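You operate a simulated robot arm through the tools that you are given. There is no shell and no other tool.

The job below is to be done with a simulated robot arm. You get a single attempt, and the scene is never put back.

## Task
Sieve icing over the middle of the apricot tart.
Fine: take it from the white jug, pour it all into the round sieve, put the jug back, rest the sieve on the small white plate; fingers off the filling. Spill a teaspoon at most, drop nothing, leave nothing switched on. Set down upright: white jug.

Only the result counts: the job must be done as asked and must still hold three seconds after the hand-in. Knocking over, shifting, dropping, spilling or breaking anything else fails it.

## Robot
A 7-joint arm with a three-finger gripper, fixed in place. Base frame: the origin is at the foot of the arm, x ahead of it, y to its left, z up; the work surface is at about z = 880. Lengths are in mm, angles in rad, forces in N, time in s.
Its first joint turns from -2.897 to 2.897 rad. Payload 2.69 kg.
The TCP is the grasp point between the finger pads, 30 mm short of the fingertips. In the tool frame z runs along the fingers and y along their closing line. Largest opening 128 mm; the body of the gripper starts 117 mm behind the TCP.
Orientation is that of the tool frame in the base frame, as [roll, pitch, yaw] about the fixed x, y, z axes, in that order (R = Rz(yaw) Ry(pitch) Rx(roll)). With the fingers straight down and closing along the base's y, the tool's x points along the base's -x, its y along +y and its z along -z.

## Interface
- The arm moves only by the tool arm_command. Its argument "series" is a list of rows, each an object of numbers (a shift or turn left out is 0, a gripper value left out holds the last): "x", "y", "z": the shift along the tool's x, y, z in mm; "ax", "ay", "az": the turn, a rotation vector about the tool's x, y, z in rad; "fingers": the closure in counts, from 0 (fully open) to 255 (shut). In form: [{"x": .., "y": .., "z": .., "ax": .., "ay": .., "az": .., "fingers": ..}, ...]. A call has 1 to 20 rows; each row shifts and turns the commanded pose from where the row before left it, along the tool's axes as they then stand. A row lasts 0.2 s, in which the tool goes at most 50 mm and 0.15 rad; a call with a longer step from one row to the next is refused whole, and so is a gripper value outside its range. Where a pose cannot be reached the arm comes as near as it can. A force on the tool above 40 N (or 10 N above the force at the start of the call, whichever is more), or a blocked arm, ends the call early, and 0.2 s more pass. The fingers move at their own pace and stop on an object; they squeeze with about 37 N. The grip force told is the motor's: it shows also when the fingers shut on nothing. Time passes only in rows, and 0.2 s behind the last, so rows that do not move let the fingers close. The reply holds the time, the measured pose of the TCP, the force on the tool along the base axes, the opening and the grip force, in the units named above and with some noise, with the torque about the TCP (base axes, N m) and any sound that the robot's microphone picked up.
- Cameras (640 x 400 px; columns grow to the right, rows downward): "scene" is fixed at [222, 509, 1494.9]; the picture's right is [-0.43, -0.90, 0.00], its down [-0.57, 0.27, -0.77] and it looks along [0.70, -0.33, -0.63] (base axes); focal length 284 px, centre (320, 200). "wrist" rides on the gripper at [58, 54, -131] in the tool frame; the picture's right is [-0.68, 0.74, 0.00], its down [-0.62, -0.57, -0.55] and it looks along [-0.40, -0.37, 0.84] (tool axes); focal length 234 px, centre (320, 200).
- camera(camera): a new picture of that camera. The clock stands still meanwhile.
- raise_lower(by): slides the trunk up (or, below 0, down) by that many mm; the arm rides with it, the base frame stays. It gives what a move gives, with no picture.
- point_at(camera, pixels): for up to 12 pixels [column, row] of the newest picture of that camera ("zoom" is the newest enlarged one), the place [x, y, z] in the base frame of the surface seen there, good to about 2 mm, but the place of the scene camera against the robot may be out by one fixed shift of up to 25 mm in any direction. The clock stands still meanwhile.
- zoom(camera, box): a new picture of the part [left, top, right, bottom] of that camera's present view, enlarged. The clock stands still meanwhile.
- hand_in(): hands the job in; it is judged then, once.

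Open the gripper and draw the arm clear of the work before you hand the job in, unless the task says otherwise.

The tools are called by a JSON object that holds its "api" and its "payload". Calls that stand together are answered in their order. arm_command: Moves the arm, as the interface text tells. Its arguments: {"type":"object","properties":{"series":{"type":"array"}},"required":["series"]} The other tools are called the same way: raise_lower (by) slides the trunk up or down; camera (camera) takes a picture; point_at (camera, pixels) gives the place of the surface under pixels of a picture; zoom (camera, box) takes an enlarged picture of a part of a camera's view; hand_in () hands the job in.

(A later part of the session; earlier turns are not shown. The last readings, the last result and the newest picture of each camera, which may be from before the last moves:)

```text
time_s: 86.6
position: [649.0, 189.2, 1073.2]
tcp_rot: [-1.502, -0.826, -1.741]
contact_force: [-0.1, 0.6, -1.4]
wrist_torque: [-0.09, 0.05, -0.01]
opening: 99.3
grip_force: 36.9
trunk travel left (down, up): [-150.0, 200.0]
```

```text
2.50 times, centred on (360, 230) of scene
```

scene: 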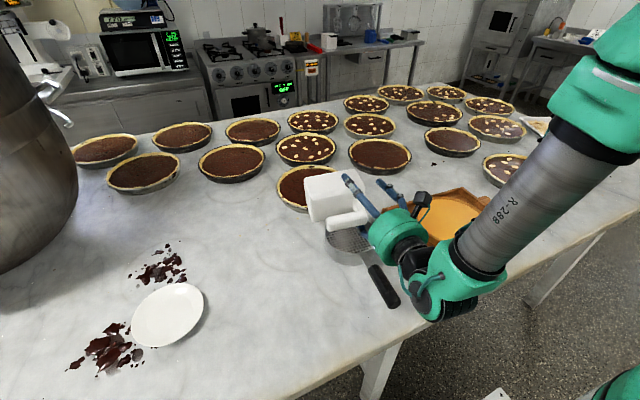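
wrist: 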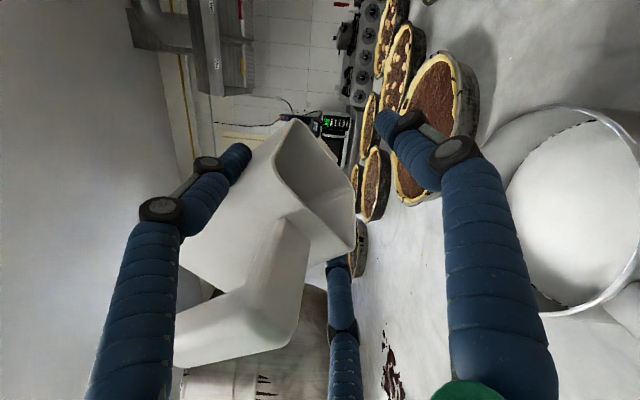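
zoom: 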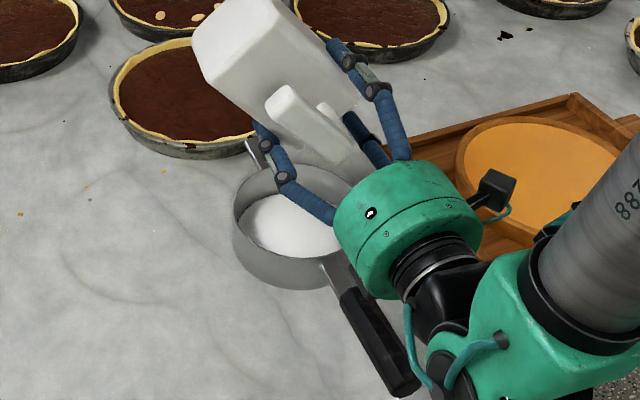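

Powder sits in the sieve. I zoom into the jug's mouth to check that it is empty.

{"api": "zoom", "payload": {"camera": "wrist", "box": [240, 100, 400, 280]}}

{"api": "arm_command", "payload": {"series": [{"ay": 0.005, "az": 0.05}, {"ay": 0.005, "az": 0.05}, {"ay": -0.005, "az": -0.05}, {"ay": 0.005, "az": 0.05}, {"ay": -0.005, "az": -0.05}, {"ay": 0.005, "az": 0.05}, {"ay": -0.005, "az": -0.05}, {"ay": 0.005, "az": 0.05}, {}, {}, {}]}}

{"api": "camera", "payload": {"camera": "wrist"}}

{"api": "zoom", "payload": {"camera": "scene", "box": [280, 150, 440, 310]}}

```text
2.22 times, centred on (320, 190) of wrist
```

zoom: 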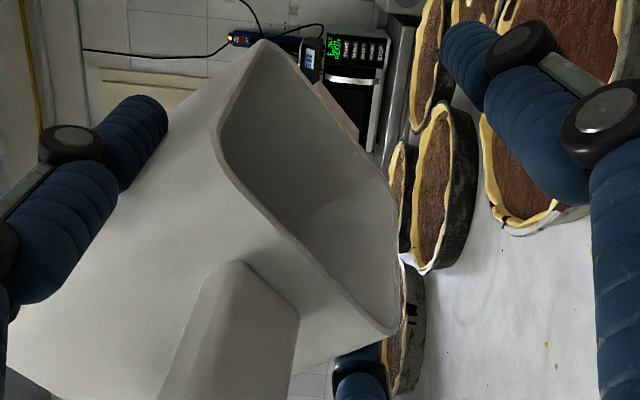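

```text
time_s: 89.0
position: [648.6, 187.4, 1073.3]
tcp_rot: [-1.499, -0.727, -1.743]
contact_force: [-0.2, 0.0, -2.0]
wrist_torque: [-0.07, 0.03, 0.06]
opening: 99.4
grip_force: 37.1
trunk travel left (down, up): [-150.0, 200.0]
```

```text
taken
```

wrist: 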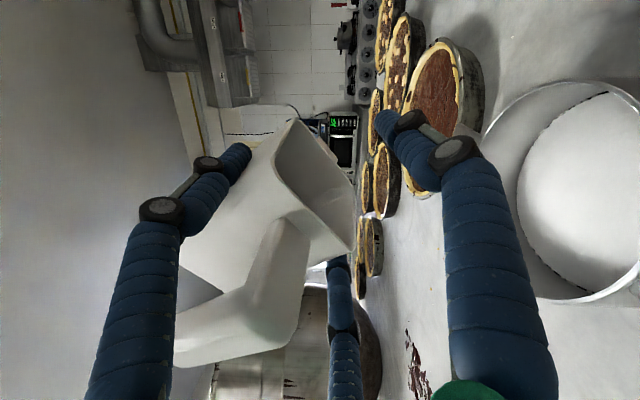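

```text
2.50 times, centred on (360, 230) of scene
```

zoom: 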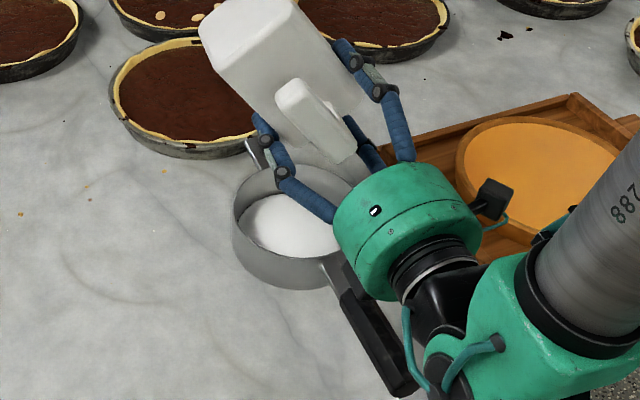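

The jug looks empty and the powder lies in the sieve. I raise the jug 85 mm straight up and then roll it back upright.

{"api": "arm_command", "payload": {"series": [{"x": 9, "y": -10, "z": 0.7}, {"x": 19, "y": -21.3, "z": 1.5}, {"x": 19, "y": -21.3, "z": 1.5}, {"x": 9.5, "y": -10.7, "z": 0.9}, {}]}}

{"api": "arm_command", "payload": {"series": [{"ay": -0.006, "az": -0.06}, {"ay": -0.0122, "az": -0.12}, {"ay": -0.0133, "az": -0.13}, {"ay": -0.0133, "az": -0.13}, {"ay": -0.0133, "az": -0.13}, {"ay": -0.0133, "az": -0.13}, {"ay": -0.0133, "az": -0.13}, {"ay": -0.0133, "az": -0.13}, {"ay": -0.0133, "az": -0.13}, {"ay": -0.0133, "az": -0.13}, {"ay": -0.0133, "az": -0.13}, {"ay": -0.0133, "az": -0.13}, {"ay": -0.0133, "az": -0.13}, {"ay": -0.0133, "az": -0.13}, {"ay": -0.0133, "az": -0.13}, {"ay": -0.0133, "az": -0.13}, {"ay": -0.0133, "az": -0.13}, {"ay": -0.0122, "az": -0.12}, {"ay": -0.006, "az": -0.06}]}}

{"api": "camera", "payload": {"camera": "wrist"}}

```text
time_s: 90.2
position: [649.4, 186.2, 1155.9]
tcp_rot: [-1.5, -0.727, -1.744]
contact_force: [0.3, -0.1, -1.4]
wrist_torque: [-0.08, 0.05, 0.01]
opening: 99.4
grip_force: 37.2
trunk travel left (down, up): [-150.0, 200.0]
```

```text
time_s: 94.2
position: [647.5, 189.5, 1157.4]
tcp_rot: [1.693, -0.09, 1.374]
contact_force: [0.4, -0.6, -0.8]
wrist_torque: [-0.03, 0.04, -0.01]
opening: 99.0
grip_force: 37.4
trunk travel left (down, up): [-150.0, 200.0]
```

```text
taken
```

wrist: 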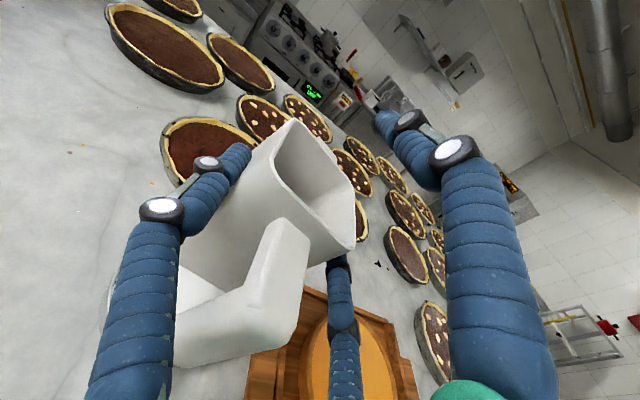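

The jug is nearly upright again. I measure its rim plane with several rim points so I can correct the in-hand tilt before setting it down.

{"api": "zoom", "payload": {"camera": "wrist", "box": [240, 100, 400, 280]}}

```text
2.22 times, centred on (320, 190) of wrist
```

zoom: 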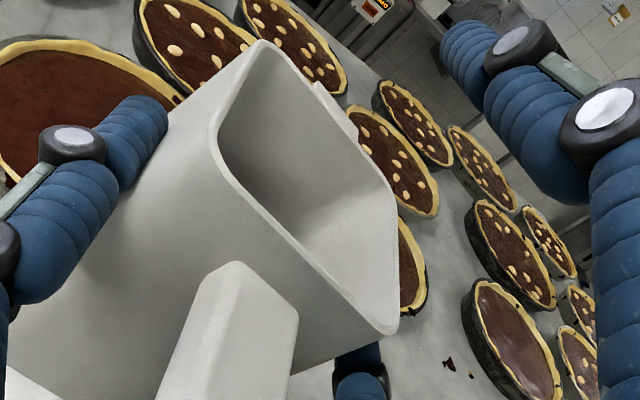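

{"api": "point_at", "payload": {"camera": "zoom", "pixels": [[262, 43], [213, 125], [235, 82], [218, 165], [260, 210], [320, 270], [375, 325], [392, 322], [396, 250], [392, 185], [345, 125], [300, 75]]}}

{"api": "point_at", "payload": {"camera": "wrist", "pixels": [[215, 240], [220, 290], [260, 275], [230, 200], [280, 275], [275, 235], [300, 235], [230, 330], [190, 350], [245, 300], [210, 280], [270, 300]]}}

```text
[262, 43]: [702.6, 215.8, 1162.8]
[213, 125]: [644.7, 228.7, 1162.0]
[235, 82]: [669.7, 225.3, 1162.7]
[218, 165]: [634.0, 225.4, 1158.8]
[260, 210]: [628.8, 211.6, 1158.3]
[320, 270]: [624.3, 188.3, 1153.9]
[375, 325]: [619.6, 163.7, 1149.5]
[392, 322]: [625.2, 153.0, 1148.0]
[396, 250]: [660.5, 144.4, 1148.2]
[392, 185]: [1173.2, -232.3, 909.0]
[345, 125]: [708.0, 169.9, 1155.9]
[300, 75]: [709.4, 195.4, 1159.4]
```

```text
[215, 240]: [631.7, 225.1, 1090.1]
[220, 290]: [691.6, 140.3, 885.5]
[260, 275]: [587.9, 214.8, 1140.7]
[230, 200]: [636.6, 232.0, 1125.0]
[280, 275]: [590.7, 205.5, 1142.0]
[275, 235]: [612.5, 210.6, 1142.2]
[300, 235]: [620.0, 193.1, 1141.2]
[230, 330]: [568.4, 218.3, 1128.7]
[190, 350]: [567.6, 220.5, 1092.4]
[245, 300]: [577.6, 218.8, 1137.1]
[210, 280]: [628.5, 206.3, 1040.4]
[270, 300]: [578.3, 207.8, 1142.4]
```

The rim plane fit shows the jug leaning about 8.5° toward −y and 3.4° toward −x in the hand, yawed −11.7°. I carry it high back over its original place, then yaw back; levelling follows.

{"api": "arm_command", "payload": {"series": [{"x": 13.4, "y": -2.2, "z": -7.9}, {"x": 26.8, "y": -4.4, "z": -15.8}, {"x": 35.7, "y": -5.8, "z": -21.1}, {"x": 35.7, "y": -5.8, "z": -21.1}, {"x": 35.7, "y": -5.8, "z": -21.1}, {"x": 35.7, "y": -5.8, "z": -21.1}, {"x": 26.8, "y": -4.4, "z": -15.8}, {"x": 13.4, "y": -2.2, "z": -7.9}, {}]}}

{"api": "arm_command", "payload": {"series": [{"ax": 0.005, "ay": 0.05, "az": -0.006}, {"ax": 0.008, "ay": 0.1, "az": -0.012}, {"ax": 0.005, "ay": 0.052, "az": -0.006}, {}]}}

{"api": "arm_command", "payload": {"series": [{"ax": 0.009, "ay": -0.007, "az": -0.05}, {"ax": 0.011, "ay": -0.008, "az": -0.055}, {"ax": 0.009, "ay": -0.007, "az": -0.05}, {}]}}

{"api": "camera", "payload": {"camera": "wrist"}}

{"api": "camera", "payload": {"camera": "scene"}}

```text
time_s: 96.2
position: [561.4, 434.2, 1157.0]
tcp_rot: [1.695, -0.092, 1.377]
contact_force: [0.5, 0.1, -2.7]
wrist_torque: [-0.02, 0.01, 0.01]
opening: 99.3
grip_force: 37.0
trunk travel left (down, up): [-150.0, 200.0]
```

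```text
time_s: 97.2
position: [560.5, 433.9, 1156.6]
tcp_rot: [1.693, -0.092, 1.579]
contact_force: [-0.2, -0.4, -2.1]
wrist_torque: [-0.02, 0.03, 0.01]
opening: 99.2
grip_force: 36.5
trunk travel left (down, up): [-150.0, 200.0]
```

```text
time_s: 98.2
position: [560.0, 434.9, 1157.4]
tcp_rot: [1.724, 0.064, 1.577]
contact_force: [0.1, -0.5, -1.5]
wrist_torque: [-0.02, -0.04, 0.01]
opening: 99.2
grip_force: 36.9
trunk travel left (down, up): [-150.0, 200.0]
```

```text
taken
```

wrist: 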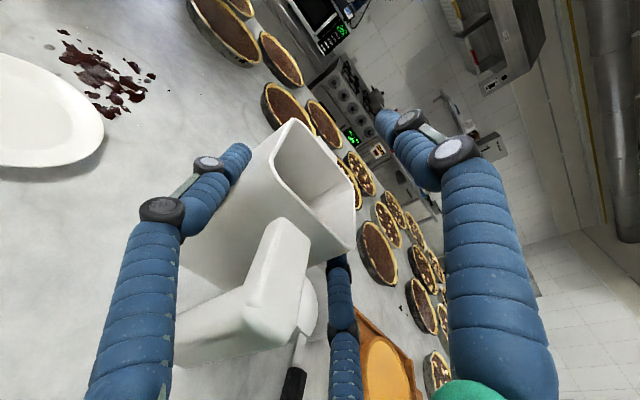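

```text
taken
```

scene: 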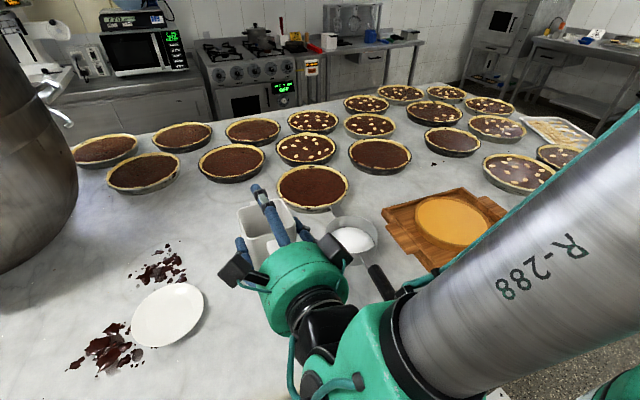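

The jug is over its place again and there is no visible spill by the sieve (white powder at (352,238)). I check the rim plane once more for level.

{"api": "zoom", "payload": {"camera": "wrist", "box": [240, 100, 400, 280]}}

{"api": "point_at", "payload": {"camera": "zoom", "pixels": [[262, 43], [213, 125], [235, 82], [218, 165], [260, 210], [320, 270], [375, 325], [392, 322], [396, 250], [345, 125], [300, 75], [375, 160]]}}

```text
2.22 times, centred on (320, 190) of wrist
```

zoom: 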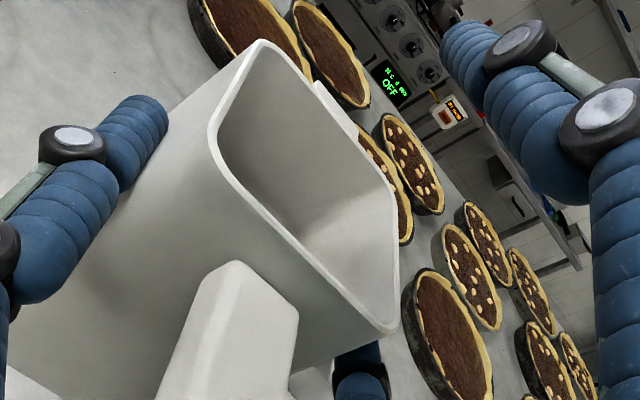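

```text
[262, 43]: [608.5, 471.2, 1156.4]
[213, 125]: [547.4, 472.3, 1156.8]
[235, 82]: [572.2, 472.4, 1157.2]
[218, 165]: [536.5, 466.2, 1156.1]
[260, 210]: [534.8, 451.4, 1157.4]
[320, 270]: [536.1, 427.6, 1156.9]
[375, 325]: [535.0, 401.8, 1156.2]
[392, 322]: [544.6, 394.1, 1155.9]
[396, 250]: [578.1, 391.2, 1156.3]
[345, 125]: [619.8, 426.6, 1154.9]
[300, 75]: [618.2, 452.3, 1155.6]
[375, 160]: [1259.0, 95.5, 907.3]
```

The rim is level (z≈1156.4) and square (x 535–619, y 391–472), practically matching its original outline (535–617, 392–473.5, z 1004.5). I lower it 147 mm straight down.

{"api": "arm_command", "payload": {"series": [{"x": 1.04, "y": -14.5, "z": 2.2}, {"x": 2.1, "y": -29, "z": 4.4}, {"x": 2.6, "y": -36.2, "z": 5.5}, {"x": 2.6, "y": -36.2, "z": 5.5}, {"x": 1.6, "y": -21.8, "z": 3.3}, {"x": 0.5, "y": -7.2, "z": 1.1}, {}]}}

{"api": "zoom", "payload": {"camera": "wrist", "box": [240, 100, 400, 280]}}

{"api": "point_at", "payload": {"camera": "zoom", "pixels": [[262, 43], [213, 125], [235, 82], [218, 165], [260, 210], [320, 270], [375, 325], [392, 322], [396, 250], [345, 125], [300, 75]]}}

```text
time_s: 99.8
position: [558.9, 433.9, 1009.6]
tcp_rot: [1.723, 0.064, 1.579]
contact_force: [0.9, -0.3, -2.2]
wrist_torque: [0.0, -0.01, 0.01]
opening: 99.3
grip_force: 36.6
trunk travel left (down, up): [-150.0, 200.0]
```

```text
2.22 times, centred on (320, 190) of wrist
```

zoom: 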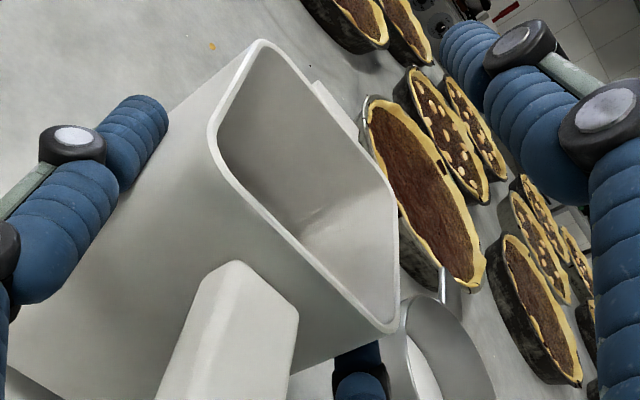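

```text
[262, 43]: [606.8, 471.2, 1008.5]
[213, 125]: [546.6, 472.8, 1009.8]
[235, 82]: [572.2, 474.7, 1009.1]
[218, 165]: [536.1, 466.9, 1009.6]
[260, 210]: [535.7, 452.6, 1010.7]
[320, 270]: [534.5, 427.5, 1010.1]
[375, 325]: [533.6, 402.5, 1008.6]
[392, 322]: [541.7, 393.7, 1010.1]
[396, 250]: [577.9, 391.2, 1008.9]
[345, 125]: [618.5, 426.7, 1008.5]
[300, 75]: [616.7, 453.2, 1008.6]
```

The rim now reads z≈1009.3, so about 5 mm remain. I lower in 1 mm rows until contact.

{"api": "arm_command", "payload": {"series": [{"x": 0.06, "y": -1, "z": 0.15}, {"x": 0.06, "y": -1, "z": 0.15}, {"x": 0.06, "y": -1, "z": 0.15}, {"x": 0.06, "y": -1, "z": 0.15}, {}]}}

{"api": "arm_command", "payload": {"series": [{"x": 0.06, "y": -1, "z": 0.15}, {}]}}

```text
time_s: 101.0
position: [559.8, 434.9, 1007.8]
tcp_rot: [1.723, 0.062, 1.579]
contact_force: [-0.6, -1.0, 6.7]
wrist_torque: [-0.55, -0.35, -0.16]
opening: 99.1
grip_force: 37.5
trunk travel left (down, up): [-150.0, 200.0]
```

```text
time_s: 101.6
position: [557.8, 435.4, 1006.2]
tcp_rot: [1.723, 0.06, 1.58]
contact_force: [3.0, -2.6, 14.2]
wrist_torque: [-0.33, -1.31, -0.17]
opening: 99.0
grip_force: 36.9
trunk travel left (down, up): [-150.0, 200.0]
```

Contact is made (14 N upward). I release gently in stages.

{"api": "arm_command", "payload": {"series": [{"fingers": 120}, {}, {"fingers": 75}, {}, {"fingers": 50}, {}, {"fingers": 20}, {}, {"fingers": 0}, {}, {}]}}

{"api": "camera", "payload": {"camera": "wrist"}}

{"api": "zoom", "payload": {"camera": "scene", "box": [220, 180, 420, 340]}}

```text
time_s: 104.0
position: [558.1, 437.0, 1005.0]
tcp_rot: [1.723, 0.061, 1.579]
contact_force: [-0.6, -0.7, 0.1]
wrist_torque: [0.01, 0.01, -0.04]
opening: 128.1
grip_force: 0.2
trunk travel left (down, up): [-150.0, 200.0]
```

```text
taken
```

wrist: 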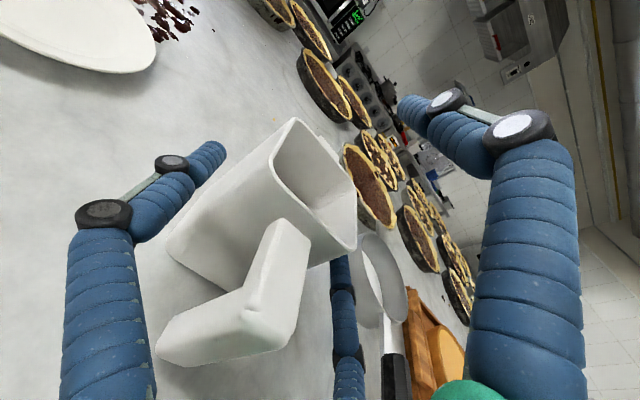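

```text
2.50 times, centred on (320, 260) of scene
```

zoom: 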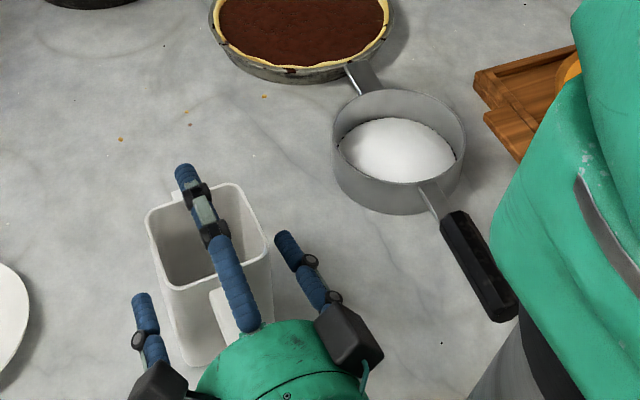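

The jug stands free and the sieve holds the powder with no spill visible on the table. I raise the open gripper straight up.

{"api": "arm_command", "payload": {"series": [{"x": -1, "y": 15, "z": -2.3}, {"x": -2, "y": 30, "z": -4.6}, {"x": -2.6, "y": 40, "z": -6.2}, {"x": -2.6, "y": 40, "z": -6.2}, {"x": -1.6, "y": 25, "z": -3.9}, {}]}}

{"api": "zoom", "payload": {"camera": "wrist", "box": [130, 170, 330, 390]}}

{"api": "camera", "payload": {"camera": "scene"}}

```text
time_s: 105.4
position: [556.8, 438.0, 1160.3]
tcp_rot: [1.722, 0.064, 1.58]
contact_force: [0.1, -0.9, 0.7]
wrist_torque: [0.0, 0.06, 0.05]
opening: 128.1
grip_force: 0.1
trunk travel left (down, up): [-150.0, 200.0]
```

```text
1.82 times, centred on (230, 280) of wrist
```

zoom: 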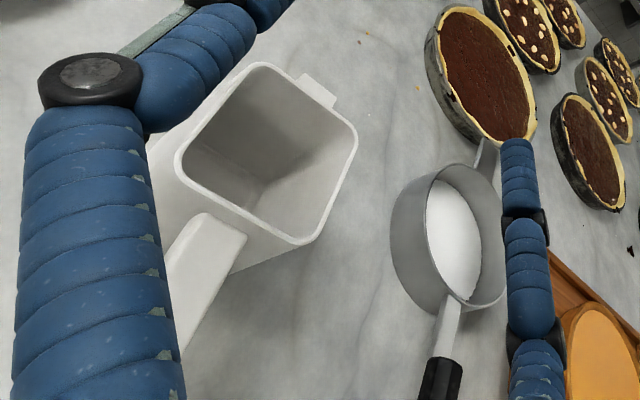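

```text
taken
```

scene: 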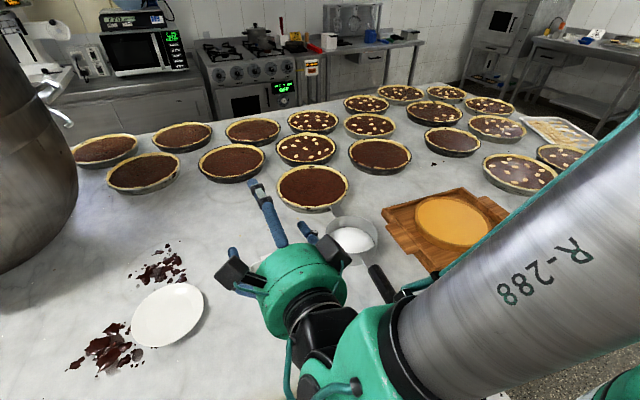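

The jug stands upright where it was. Next I unwind the wrist the way I came: back to ≈(470,422,1250), then roll +4.6 rad before turning the tool down.

{"api": "arm_command", "payload": {"series": [{"x": -4.2, "y": 14.9, "z": -19.9}, {"x": -6.4, "y": 22.4, "z": -29.9}, {"x": -6.4, "y": 22.4, "z": -29.9}, {"x": -4.2, "y": 14.9, "z": -19.9}, {}]}}

{"api": "arm_command", "payload": {"series": [{"az": 0.15}, {"az": 0.15}, {"az": 0.15}, {"az": 0.15}, {"az": 0.15}, {"az": 0.15}, {"az": 0.15}, {"az": 0.15}, {"az": 0.15}, {"az": 0.15}, {"az": 0.15}, {"az": 0.15}, {"az": 0.15}, {"az": 0.15}, {"az": 0.15}]}}

{"api": "arm_command", "payload": {"series": [{"az": 0.15}, {"az": 0.15}, {"az": 0.15}, {"az": 0.15}, {"az": 0.15}, {"az": 0.15}, {"az": 0.15}, {"az": 0.15}, {"az": 0.15}, {"az": 0.15}, {"az": 0.15}, {"az": 0.15}, {"az": 0.15}, {"az": 0.15}, {"az": 0.15}, {}]}}

```text
time_s: 106.6
position: [475.7, 414.6, 1248.9]
tcp_rot: [1.723, 0.061, 1.571]
contact_force: [-0.4, 0.7, -0.4]
wrist_torque: [0.0, -0.04, -0.02]
opening: 128.0
grip_force: 0.1
trunk travel left (down, up): [-150.0, 200.0]
```

```text
time_s: 109.8
position: [471.6, 418.9, 1248.4]
tcp_rot: [-1.83, -0.94, -1.361]
contact_force: [0.6, 0.5, 0.0]
wrist_torque: [0.02, -0.01, 0.0]
opening: 127.8
grip_force: 0.2
trunk travel left (down, up): [-150.0, 200.0]
```

```text
time_s: 113.2
position: [471.3, 418.9, 1247.3]
tcp_rot: [-2.081, 1.255, -2.064]
contact_force: [0.0, 0.4, 0.2]
wrist_torque: [0.0, 0.02, -0.01]
opening: 128.0
grip_force: 0.0
trunk travel left (down, up): [-150.0, 200.0]
```

The roll is nearly undone (about 0.27 rad left). I finish it and pitch the tool down again.

{"api": "arm_command", "payload": {"series": [{"az": 0.135}, {"az": 0.14}, {"ay": 0.142}, {"ay": 0.142}, {"ay": 0.142}, {"ay": 0.142}, {"ay": 0.142}, {"ay": 0.142}, {"ay": 0.142}, {"ay": 0.142}, {"ay": 0.142}, {"ay": 0.142}, {}]}}

{"api": "camera", "payload": {"camera": "wrist"}}

{"api": "camera", "payload": {"camera": "scene"}}

```text
time_s: 116.0
position: [472.1, 418.8, 1247.3]
tcp_rot: [-3.137, -0.001, -3.141]
contact_force: [1.0, 0.2, -0.4]
wrist_torque: [-0.04, 0.08, -0.01]
opening: 127.7
grip_force: 0.1
trunk travel left (down, up): [-150.0, 200.0]
```

```text
taken
```

wrist: 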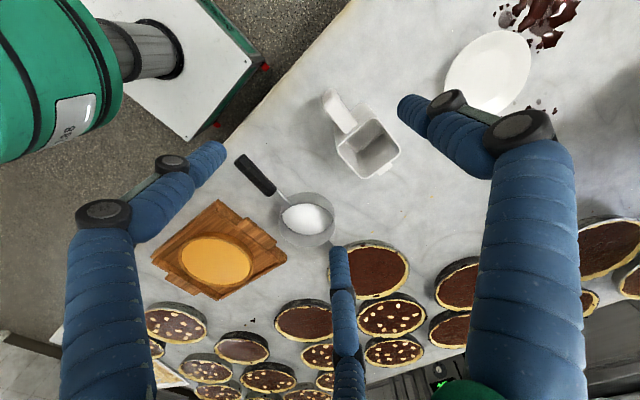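

```text
taken
```

scene: 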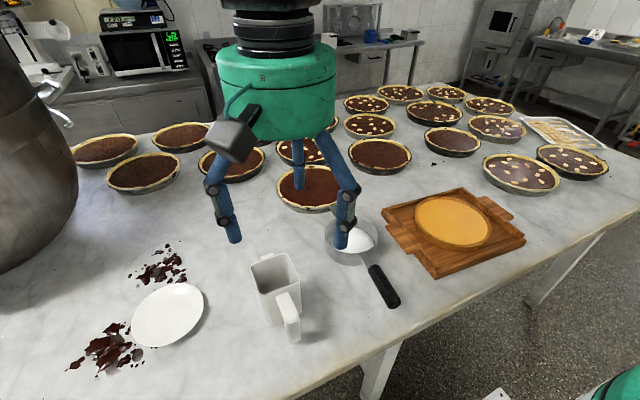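

The tool points down again, the jug sits at its original spot in the scene view, the sieve with powder at (352,238). I measure the sieve handle in a wrist zoom.

{"api": "zoom", "payload": {"camera": "wrist", "box": [220, 130, 380, 260]}}

{"api": "point_at", "payload": {"camera": "wrist", "pixels": [[240, 159], [250, 172], [260, 182], [272, 193], [280, 198], [287, 203], [305, 218], [272, 200], [333, 215], [300, 192], [355, 180], [345, 115]]}}

```text
3.08 times, centred on (300, 195) of wrist
```

zoom: 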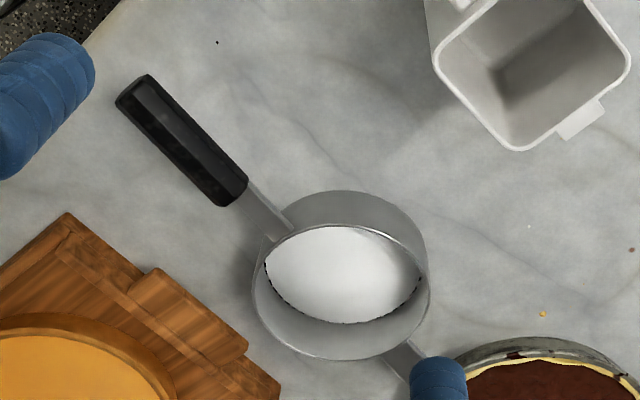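

```text
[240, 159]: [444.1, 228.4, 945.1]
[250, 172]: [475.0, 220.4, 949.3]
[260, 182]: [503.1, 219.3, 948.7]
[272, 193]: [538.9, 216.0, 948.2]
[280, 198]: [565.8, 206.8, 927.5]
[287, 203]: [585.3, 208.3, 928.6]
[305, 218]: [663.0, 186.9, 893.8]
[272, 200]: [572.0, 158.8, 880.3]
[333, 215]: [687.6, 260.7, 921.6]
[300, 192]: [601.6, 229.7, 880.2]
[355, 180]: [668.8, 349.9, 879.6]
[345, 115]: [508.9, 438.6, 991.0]
```

I take the handle's edges from the zoom: sides near (165,155)/(198,122) and front corners (215,205)/(247,180).

{"api": "point_at", "payload": {"camera": "zoom", "pixels": [[168, 155], [200, 127], [215, 203], [245, 178], [119, 102], [147, 77], [185, 142], [231, 192], [135, 92], [190, 178], [222, 150], [260, 205]]}}

```text
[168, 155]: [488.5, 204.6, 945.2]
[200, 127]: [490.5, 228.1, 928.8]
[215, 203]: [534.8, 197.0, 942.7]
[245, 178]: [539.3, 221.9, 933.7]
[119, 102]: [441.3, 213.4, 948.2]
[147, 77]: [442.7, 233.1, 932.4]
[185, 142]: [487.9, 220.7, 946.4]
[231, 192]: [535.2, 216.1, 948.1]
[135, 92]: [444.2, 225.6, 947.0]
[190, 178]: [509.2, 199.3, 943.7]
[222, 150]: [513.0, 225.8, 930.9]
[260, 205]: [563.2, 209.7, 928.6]
```

The handle's centre line runs through (489,216) and (537,210), 25 mm wide, top z≈949, yaw about −8°. I go above (514,206) and turn the tool by 0.141 rad to align with it.

{"api": "arm_command", "payload": {"series": [{"x": -6, "y": -30.4, "z": 23.9}, {"x": -6, "y": -30.4, "z": 23.9}, {"x": -6, "y": -30.4, "z": 23.9}, {"x": -6, "y": -30.4, "z": 23.9}, {"x": -6, "y": -30.4, "z": 23.9}, {"x": -6, "y": -30.4, "z": 23.9}, {"x": -6, "y": -30.4, "z": 23.9}, {"az": 0.141}, {}]}}

{"api": "camera", "payload": {"camera": "wrist"}}

{"api": "camera", "payload": {"camera": "scene"}}

```text
time_s: 118.0
position: [512.7, 206.6, 1080.3]
tcp_rot: [-3.138, -0.001, 3.001]
contact_force: [0.4, -0.2, 0.1]
wrist_torque: [0.02, 0.02, 0.03]
opening: 127.8
grip_force: 0.1
trunk travel left (down, up): [-150.0, 200.0]
```

```text
taken
```

wrist: 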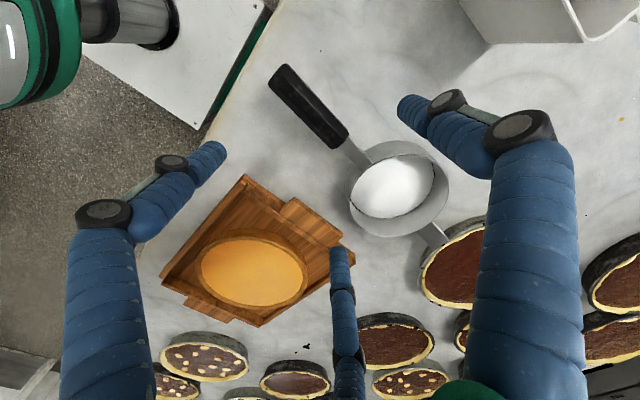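

```text
taken
```

scene: 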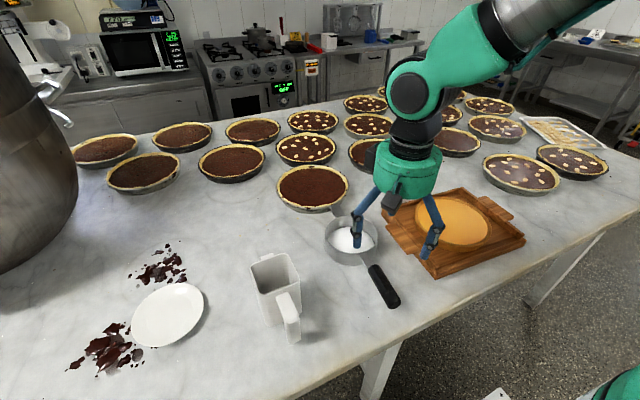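

I re-measure the handle from this closer view before descending.

{"api": "zoom", "payload": {"camera": "wrist", "box": [255, 50, 465, 250]}}

{"api": "point_at", "payload": {"camera": "wrist", "pixels": [[300, 107], [311, 97], [325, 131], [336, 121], [318, 114], [330, 126], [283, 88], [292, 78], [344, 138], [330, 148], [395, 185], [355, 152]]}}

```text
2.00 times, centred on (360, 150) of wrist
```

zoom: 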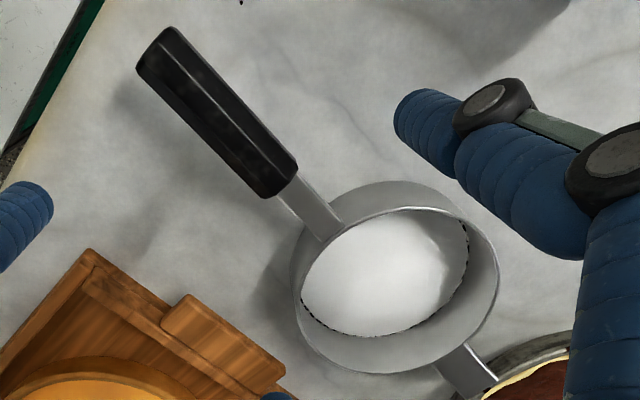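

```text
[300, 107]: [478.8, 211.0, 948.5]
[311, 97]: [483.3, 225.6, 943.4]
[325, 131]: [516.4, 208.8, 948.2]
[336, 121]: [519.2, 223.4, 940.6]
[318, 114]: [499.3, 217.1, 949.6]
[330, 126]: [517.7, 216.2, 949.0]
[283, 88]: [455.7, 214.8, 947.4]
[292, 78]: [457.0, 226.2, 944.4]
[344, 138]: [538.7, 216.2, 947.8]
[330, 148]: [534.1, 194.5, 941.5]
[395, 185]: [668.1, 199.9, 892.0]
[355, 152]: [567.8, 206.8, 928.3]
```

The handle centre at x=517 is y≈212, matching the plan, and the TCP sits at (513,206.6). I descend open to z≈936 with the handle between the single finger (+y) and the pair (−y).

{"api": "arm_command", "payload": {"series": [{"z": 30}, {"z": 30}, {"z": 30}, {"z": 25}, {"z": 15}, {"z": 10}, {"z": 4}, {}]}}

{"api": "camera", "payload": {"camera": "wrist"}}

{"api": "zoom", "payload": {"camera": "scene", "box": [280, 150, 460, 330]}}

```text
time_s: 119.8
position: [513.4, 205.9, 938.8]
tcp_rot: [-3.138, -0.003, 3.0]
contact_force: [-0.3, 0.4, -0.4]
wrist_torque: [-0.04, 0.01, 0.02]
opening: 128.2
grip_force: 0.1
trunk travel left (down, up): [-150.0, 200.0]
```

```text
taken
```

wrist: 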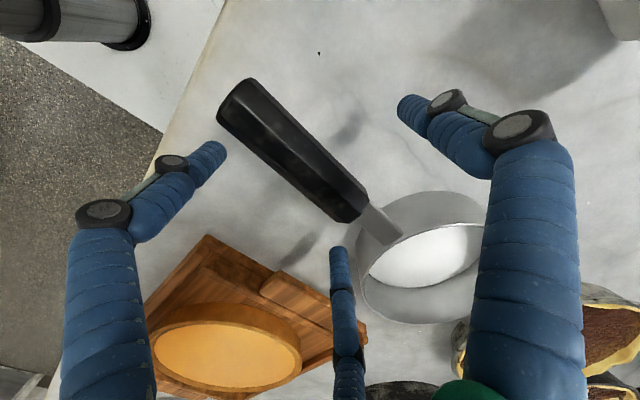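

```text
2.22 times, centred on (370, 240) of scene
```

zoom: 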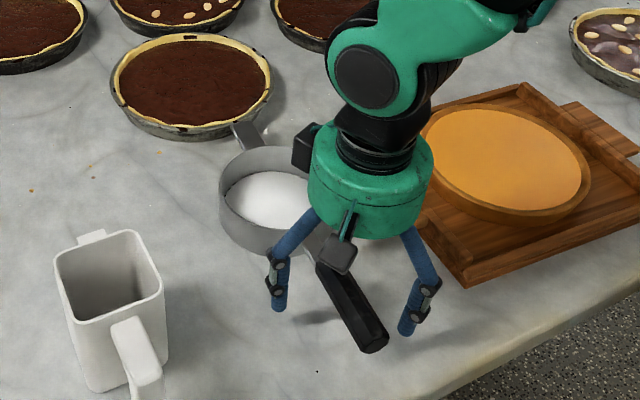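

The handle lies between the fingers (wrist view: from (225,100) to (360,205)). I close in stages.

{"api": "arm_command", "payload": {"series": [{"fingers": 80}, {"fingers": 140}, {}, {}]}}

{"api": "camera", "payload": {"camera": "wrist"}}

{"api": "arm_command", "payload": {"series": [{"fingers": 165}, {"fingers": 175}, {"fingers": 185}, {}]}}

{"api": "camera", "payload": {"camera": "wrist"}}

```text
time_s: 120.8
position: [512.9, 204.9, 937.8]
tcp_rot: [-3.136, -0.002, 3.001]
contact_force: [0.1, -0.4, -0.3]
wrist_torque: [-0.03, 0.02, 0.01]
opening: 57.7
grip_force: 0.1
trunk travel left (down, up): [-150.0, 200.0]
```

```text
taken
```

wrist: 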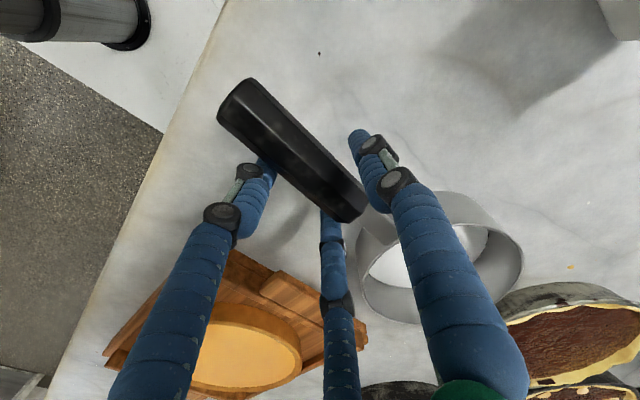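

```text
time_s: 121.8
position: [512.2, 205.6, 939.4]
tcp_rot: [-3.138, -0.001, 3.001]
contact_force: [0.5, 0.7, -0.6]
wrist_torque: [0.14, -0.14, 0.21]
opening: 42.6
grip_force: 37.0
trunk travel left (down, up): [-150.0, 200.0]
```

```text
taken
```

wrist: 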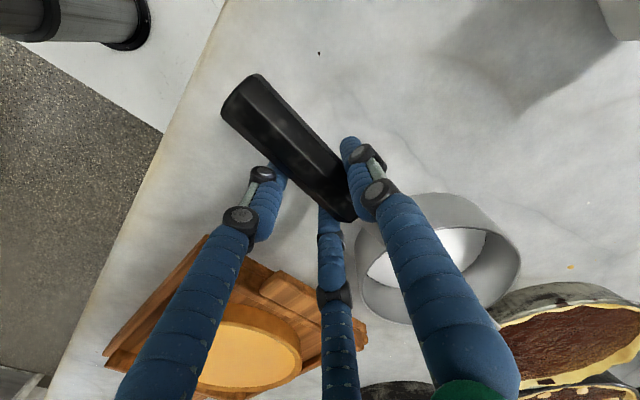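

The fingers hold the handle at opening 42.6 with 37 N. I lift very gently by 20 mm and check whether the bowl droops.

{"api": "arm_command", "payload": {"series": [{"fingers": 255}, {"z": -1}, {"z": -2}, {"z": -4}, {"z": -5}, {"z": -4}, {"z": -3}, {"z": -1}, {}]}}

{"api": "camera", "payload": {"camera": "wrist"}}

{"api": "zoom", "payload": {"camera": "scene", "box": [280, 150, 460, 330]}}

```text
time_s: 123.8
position: [512.3, 207.0, 957.5]
tcp_rot: [-3.136, -0.002, 3.0]
contact_force: [-0.4, 0.0, -3.5]
wrist_torque: [0.04, 0.35, -0.01]
opening: 42.5
grip_force: 36.9
trunk travel left (down, up): [-150.0, 200.0]
```

```text
taken
```

wrist: 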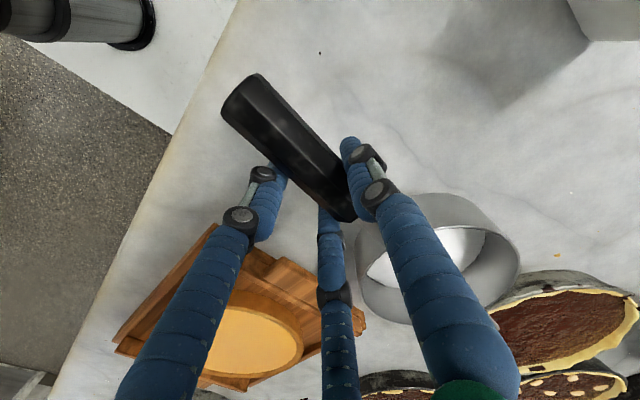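

```text
2.22 times, centred on (370, 240) of scene
```

zoom: 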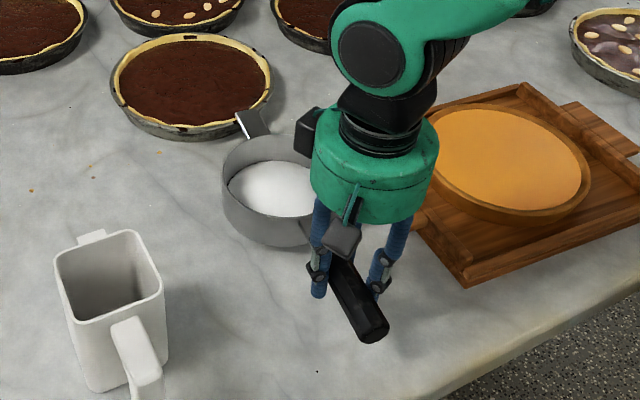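

The sieve lifted with 3.5 N and shows no droop; the bowl hangs level in both views. I lift another 75 mm smoothly.

{"api": "arm_command", "payload": {"series": [{"z": -2}, {"z": -4}, {"z": -6}, {"z": -8}, {"z": -9}, {"z": -9}, {"z": -9}, {"z": -9}, {"z": -8}, {"z": -6}, {"z": -3}, {"z": -2}, {}]}}

{"api": "camera", "payload": {"camera": "wrist"}}

{"api": "camera", "payload": {"camera": "scene"}}

```text
time_s: 126.6
position: [512.1, 204.7, 1034.8]
tcp_rot: [-3.138, -0.003, 3.0]
contact_force: [0.0, -0.3, -3.6]
wrist_torque: [0.04, 0.4, 0.02]
opening: 42.6
grip_force: 37.3
trunk travel left (down, up): [-150.0, 200.0]
```

```text
taken
```

wrist: 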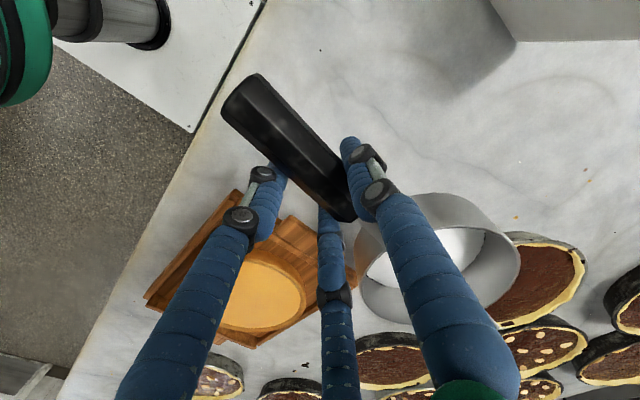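

```text
taken
```

scene: 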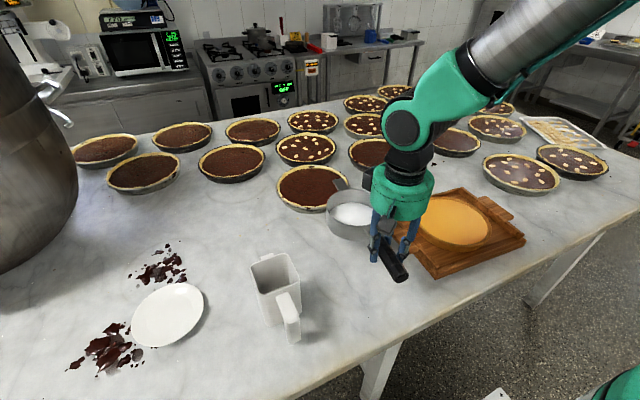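

I measure the held sieve's rim to know its centre relative to the TCP and its level.

{"api": "zoom", "payload": {"camera": "wrist", "box": [340, 170, 540, 340]}}

{"api": "point_at", "payload": {"camera": "zoom", "pixels": [[238, 78], [340, 55], [430, 75], [555, 140], [550, 200], [520, 250], [110, 165], [200, 155], [440, 165], [125, 240], [395, 65], [500, 100]]}}

```text
2.35 times, centred on (440, 255) of wrist
```

zoom: 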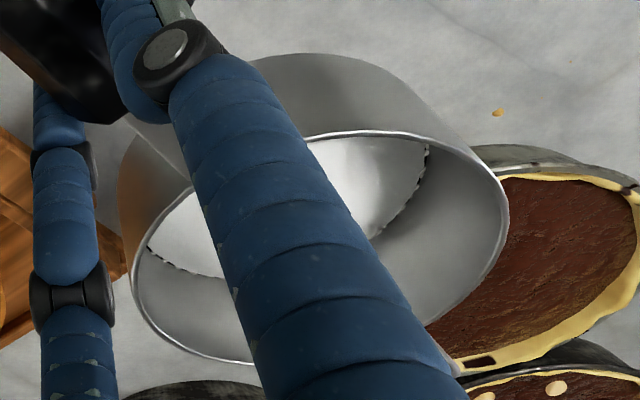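

```text
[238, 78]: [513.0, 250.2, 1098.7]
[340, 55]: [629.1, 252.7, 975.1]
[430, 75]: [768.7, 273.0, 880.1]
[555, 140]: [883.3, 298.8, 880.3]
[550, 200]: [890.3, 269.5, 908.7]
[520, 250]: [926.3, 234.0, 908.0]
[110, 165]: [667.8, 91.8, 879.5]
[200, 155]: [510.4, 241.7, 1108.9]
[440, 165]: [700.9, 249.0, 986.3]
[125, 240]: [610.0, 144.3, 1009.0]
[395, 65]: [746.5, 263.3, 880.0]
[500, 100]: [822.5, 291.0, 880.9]
```

{"api": "point_at", "payload": {"camera": "zoom", "pixels": [[320, 137], [370, 131], [420, 136], [465, 158], [495, 185], [507, 215], [497, 255], [470, 292], [137, 280], [150, 320], [185, 346], [230, 360]]}}

```text
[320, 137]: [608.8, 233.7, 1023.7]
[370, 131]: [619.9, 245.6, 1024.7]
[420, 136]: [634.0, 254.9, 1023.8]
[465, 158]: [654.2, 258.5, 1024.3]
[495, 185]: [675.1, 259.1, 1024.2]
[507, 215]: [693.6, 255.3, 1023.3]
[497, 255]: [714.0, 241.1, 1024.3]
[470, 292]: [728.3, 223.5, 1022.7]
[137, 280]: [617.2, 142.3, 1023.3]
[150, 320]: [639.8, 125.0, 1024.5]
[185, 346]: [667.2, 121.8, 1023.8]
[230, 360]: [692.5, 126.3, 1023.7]
```

The rim reads level everywhere (z≈1023.9), centre (665,190.5), i.e. TCP + (152.7,−15). I carry it smoothly so that this centre comes over the tart's middle at (588.5,−91).

{"api": "arm_command", "payload": {"series": [{"x": 0.37, "y": -2.98}, {"x": 0.75, "y": -5.95}, {"x": 1.24, "y": -9.92}, {"x": 1.74, "y": -13.89}, {"x": 2.11, "y": -16.87}, {"x": 2.36, "y": -18.85}, {"x": 2.49, "y": -19.84}, {"x": 2.49, "y": -19.84}, {"x": 2.49, "y": -19.84}, {"x": 2.49, "y": -19.84}, {"x": 2.49, "y": -19.84}, {"x": 2.49, "y": -19.84}, {"x": 2.49, "y": -19.84}, {"x": 2.36, "y": -18.85}, {"x": 2.11, "y": -16.87}, {"x": 1.74, "y": -13.89}, {"x": 1.49, "y": -11.9}, {"x": 1.12, "y": -8.93}, {"x": 0.87, "y": -6.94}, {"x": 0.5, "y": -3.97}]}}

{"api": "camera", "payload": {"camera": "wrist"}}

{"api": "camera", "payload": {"camera": "scene"}}

```text
time_s: 130.8
position: [436.2, -74.6, 1032.9]
tcp_rot: [-3.139, -0.002, 3.0]
contact_force: [-0.6, 0.6, -3.5]
wrist_torque: [0.03, 0.42, 0.01]
opening: 42.4
grip_force: 36.5
trunk travel left (down, up): [-150.0, 200.0]
```

```text
taken
```

wrist: 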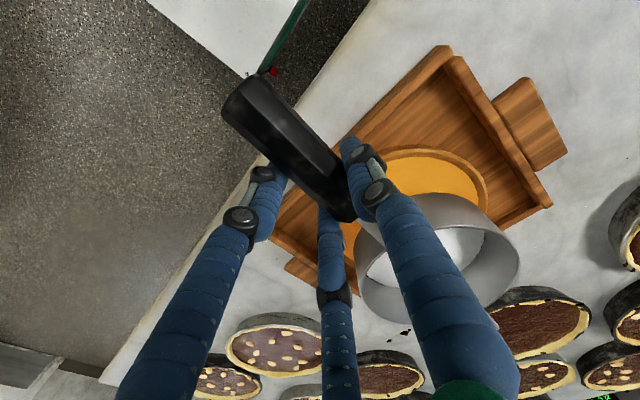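

```text
taken
```

scene: 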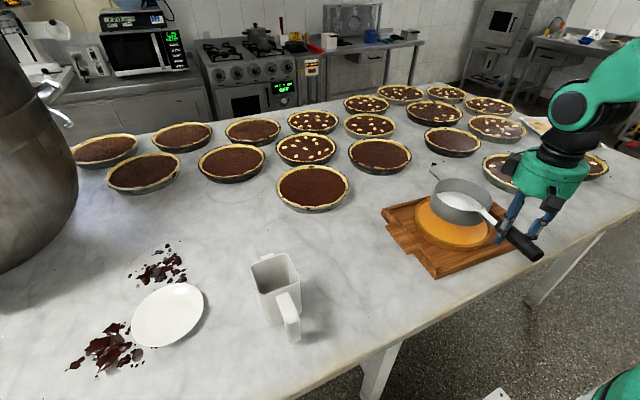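

The sieve now hovers over the tart. I zoom in on it and on the place where it stood, to check position and spills.

{"api": "zoom", "payload": {"camera": "scene", "box": [370, 150, 560, 290]}}

{"api": "zoom", "payload": {"camera": "scene", "box": [270, 190, 430, 320]}}

{"api": "zoom", "payload": {"camera": "wrist", "box": [340, 130, 560, 340]}}

```text
2.86 times, centred on (465, 220) of scene
```

zoom: 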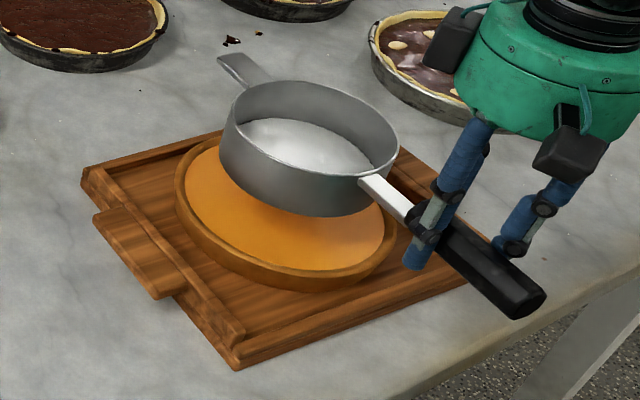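

```text
3.08 times, centred on (350, 255) of scene
```

zoom: 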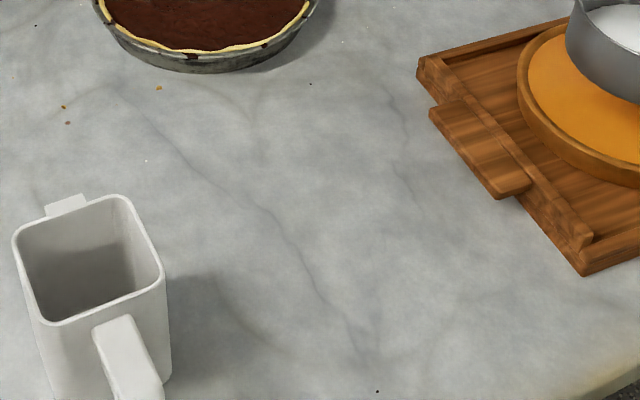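

```text
1.90 times, centred on (450, 235) of wrist
```

zoom: 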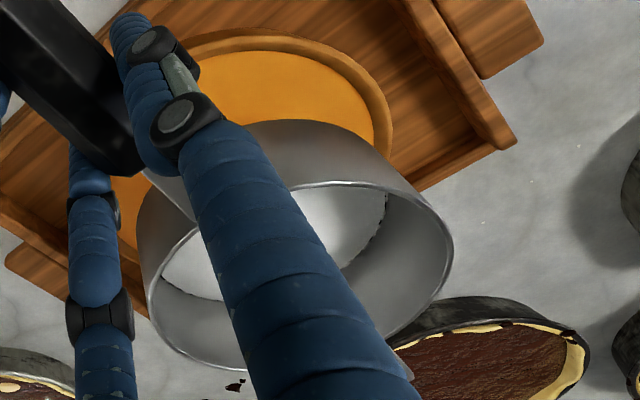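

The table is clean where the sieve stood. I double-check tart and sieve centres with fresh points from the scene view (tart edge left (431,216), bottom, right; sieve rim).

{"api": "zoom", "payload": {"camera": "scene", "box": [370, 150, 560, 290]}}

{"api": "point_at", "payload": {"camera": "zoom", "pixels": [[178, 185], [190, 225], [225, 258], [275, 283], [330, 284], [375, 262], [223, 122], [255, 90], [310, 82], [365, 100], [397, 140], [300, 140]]}}

```text
2.86 times, centred on (465, 220) of scene
```

zoom: 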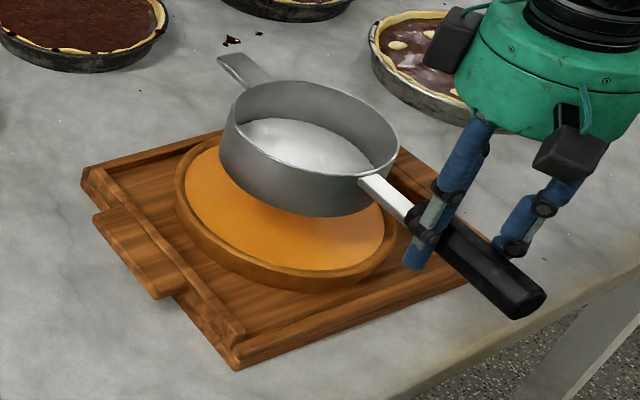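

```text
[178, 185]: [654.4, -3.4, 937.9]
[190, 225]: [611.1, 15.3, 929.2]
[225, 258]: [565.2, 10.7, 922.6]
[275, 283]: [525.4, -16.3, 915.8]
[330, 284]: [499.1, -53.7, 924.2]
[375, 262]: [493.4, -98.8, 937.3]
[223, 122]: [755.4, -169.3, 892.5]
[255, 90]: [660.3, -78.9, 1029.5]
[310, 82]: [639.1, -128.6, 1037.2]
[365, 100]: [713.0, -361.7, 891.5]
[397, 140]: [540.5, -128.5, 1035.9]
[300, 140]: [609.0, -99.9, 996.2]
```

The two measures agree within a few mm; I nudge the sieve by (+1.5,−3) mm, lower it 12 mm, and start gentle sideways shakes over the tart's middle.

{"api": "arm_command", "payload": {"series": [{"x": -1, "y": -1.5, "z": 3}, {"x": -1, "y": -1.3, "z": 5}, {"z": 4}, {}, {}]}}

{"api": "arm_command", "payload": {"series": [{"y": 3}, {"y": -6}, {"y": 6}, {"y": -6}, {"y": 6}, {"y": -6}, {"y": 6}, {"y": -6}, {"y": 6}, {"y": -3}, {}]}}

{"api": "zoom", "payload": {"camera": "scene", "box": [370, 150, 560, 290]}}

{"api": "camera", "payload": {"camera": "wrist"}}

```text
time_s: 132.0
position: [437.7, -78.7, 1022.0]
tcp_rot: [-3.137, -0.001, 3.001]
contact_force: [-0.6, 0.1, -3.2]
wrist_torque: [0.03, 0.43, 0.0]
opening: 42.4
grip_force: 36.8
trunk travel left (down, up): [-150.0, 200.0]
```

```text
time_s: 134.4
position: [438.7, -78.4, 1020.8]
tcp_rot: [-3.139, -0.001, 2.998]
contact_force: [-0.3, -0.3, -3.3]
wrist_torque: [0.03, 0.4, 0.01]
opening: 42.5
grip_force: 37.0
trunk travel left (down, up): [-150.0, 200.0]
```

```text
2.86 times, centred on (465, 220) of scene
```

zoom: 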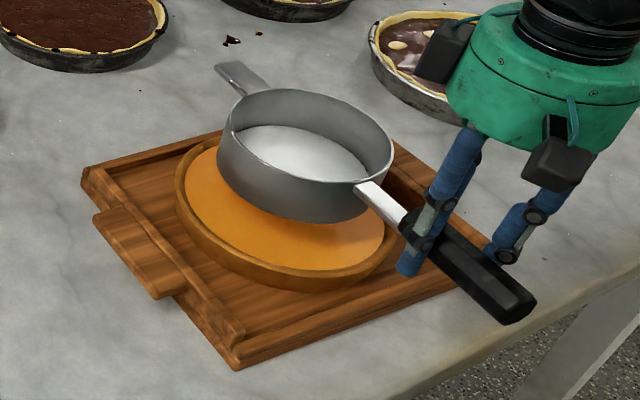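

```text
taken
```

wrist: 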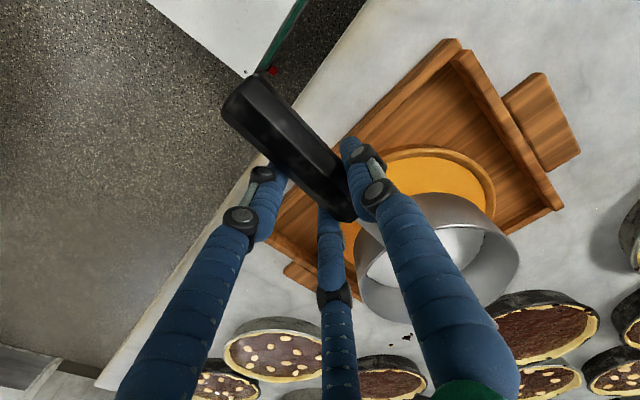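

No powder has fallen yet. I increase the shake to ±6 mm steps of 12 and look again.

{"api": "arm_command", "payload": {"series": [{"y": 6}, {"y": -12}, {"y": 12}, {"y": -12}, {"y": 12}, {"y": -12}, {"y": 12}, {"y": -12}, {"y": 12}, {"y": -6}, {}]}}

{"api": "zoom", "payload": {"camera": "scene", "box": [370, 150, 560, 290]}}

```text
time_s: 136.8
position: [437.7, -78.4, 1021.3]
tcp_rot: [-3.137, -0.001, 3.001]
contact_force: [0.9, 0.3, -1.9]
wrist_torque: [0.0, 0.36, -0.02]
opening: 42.5
grip_force: 37.3
trunk travel left (down, up): [-150.0, 200.0]
```

```text
2.86 times, centred on (465, 220) of scene
```

zoom: 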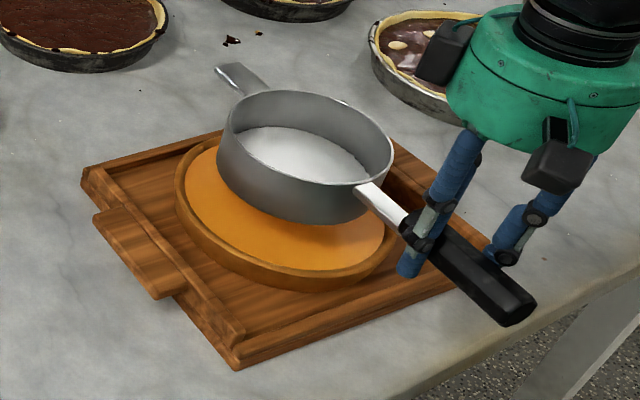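

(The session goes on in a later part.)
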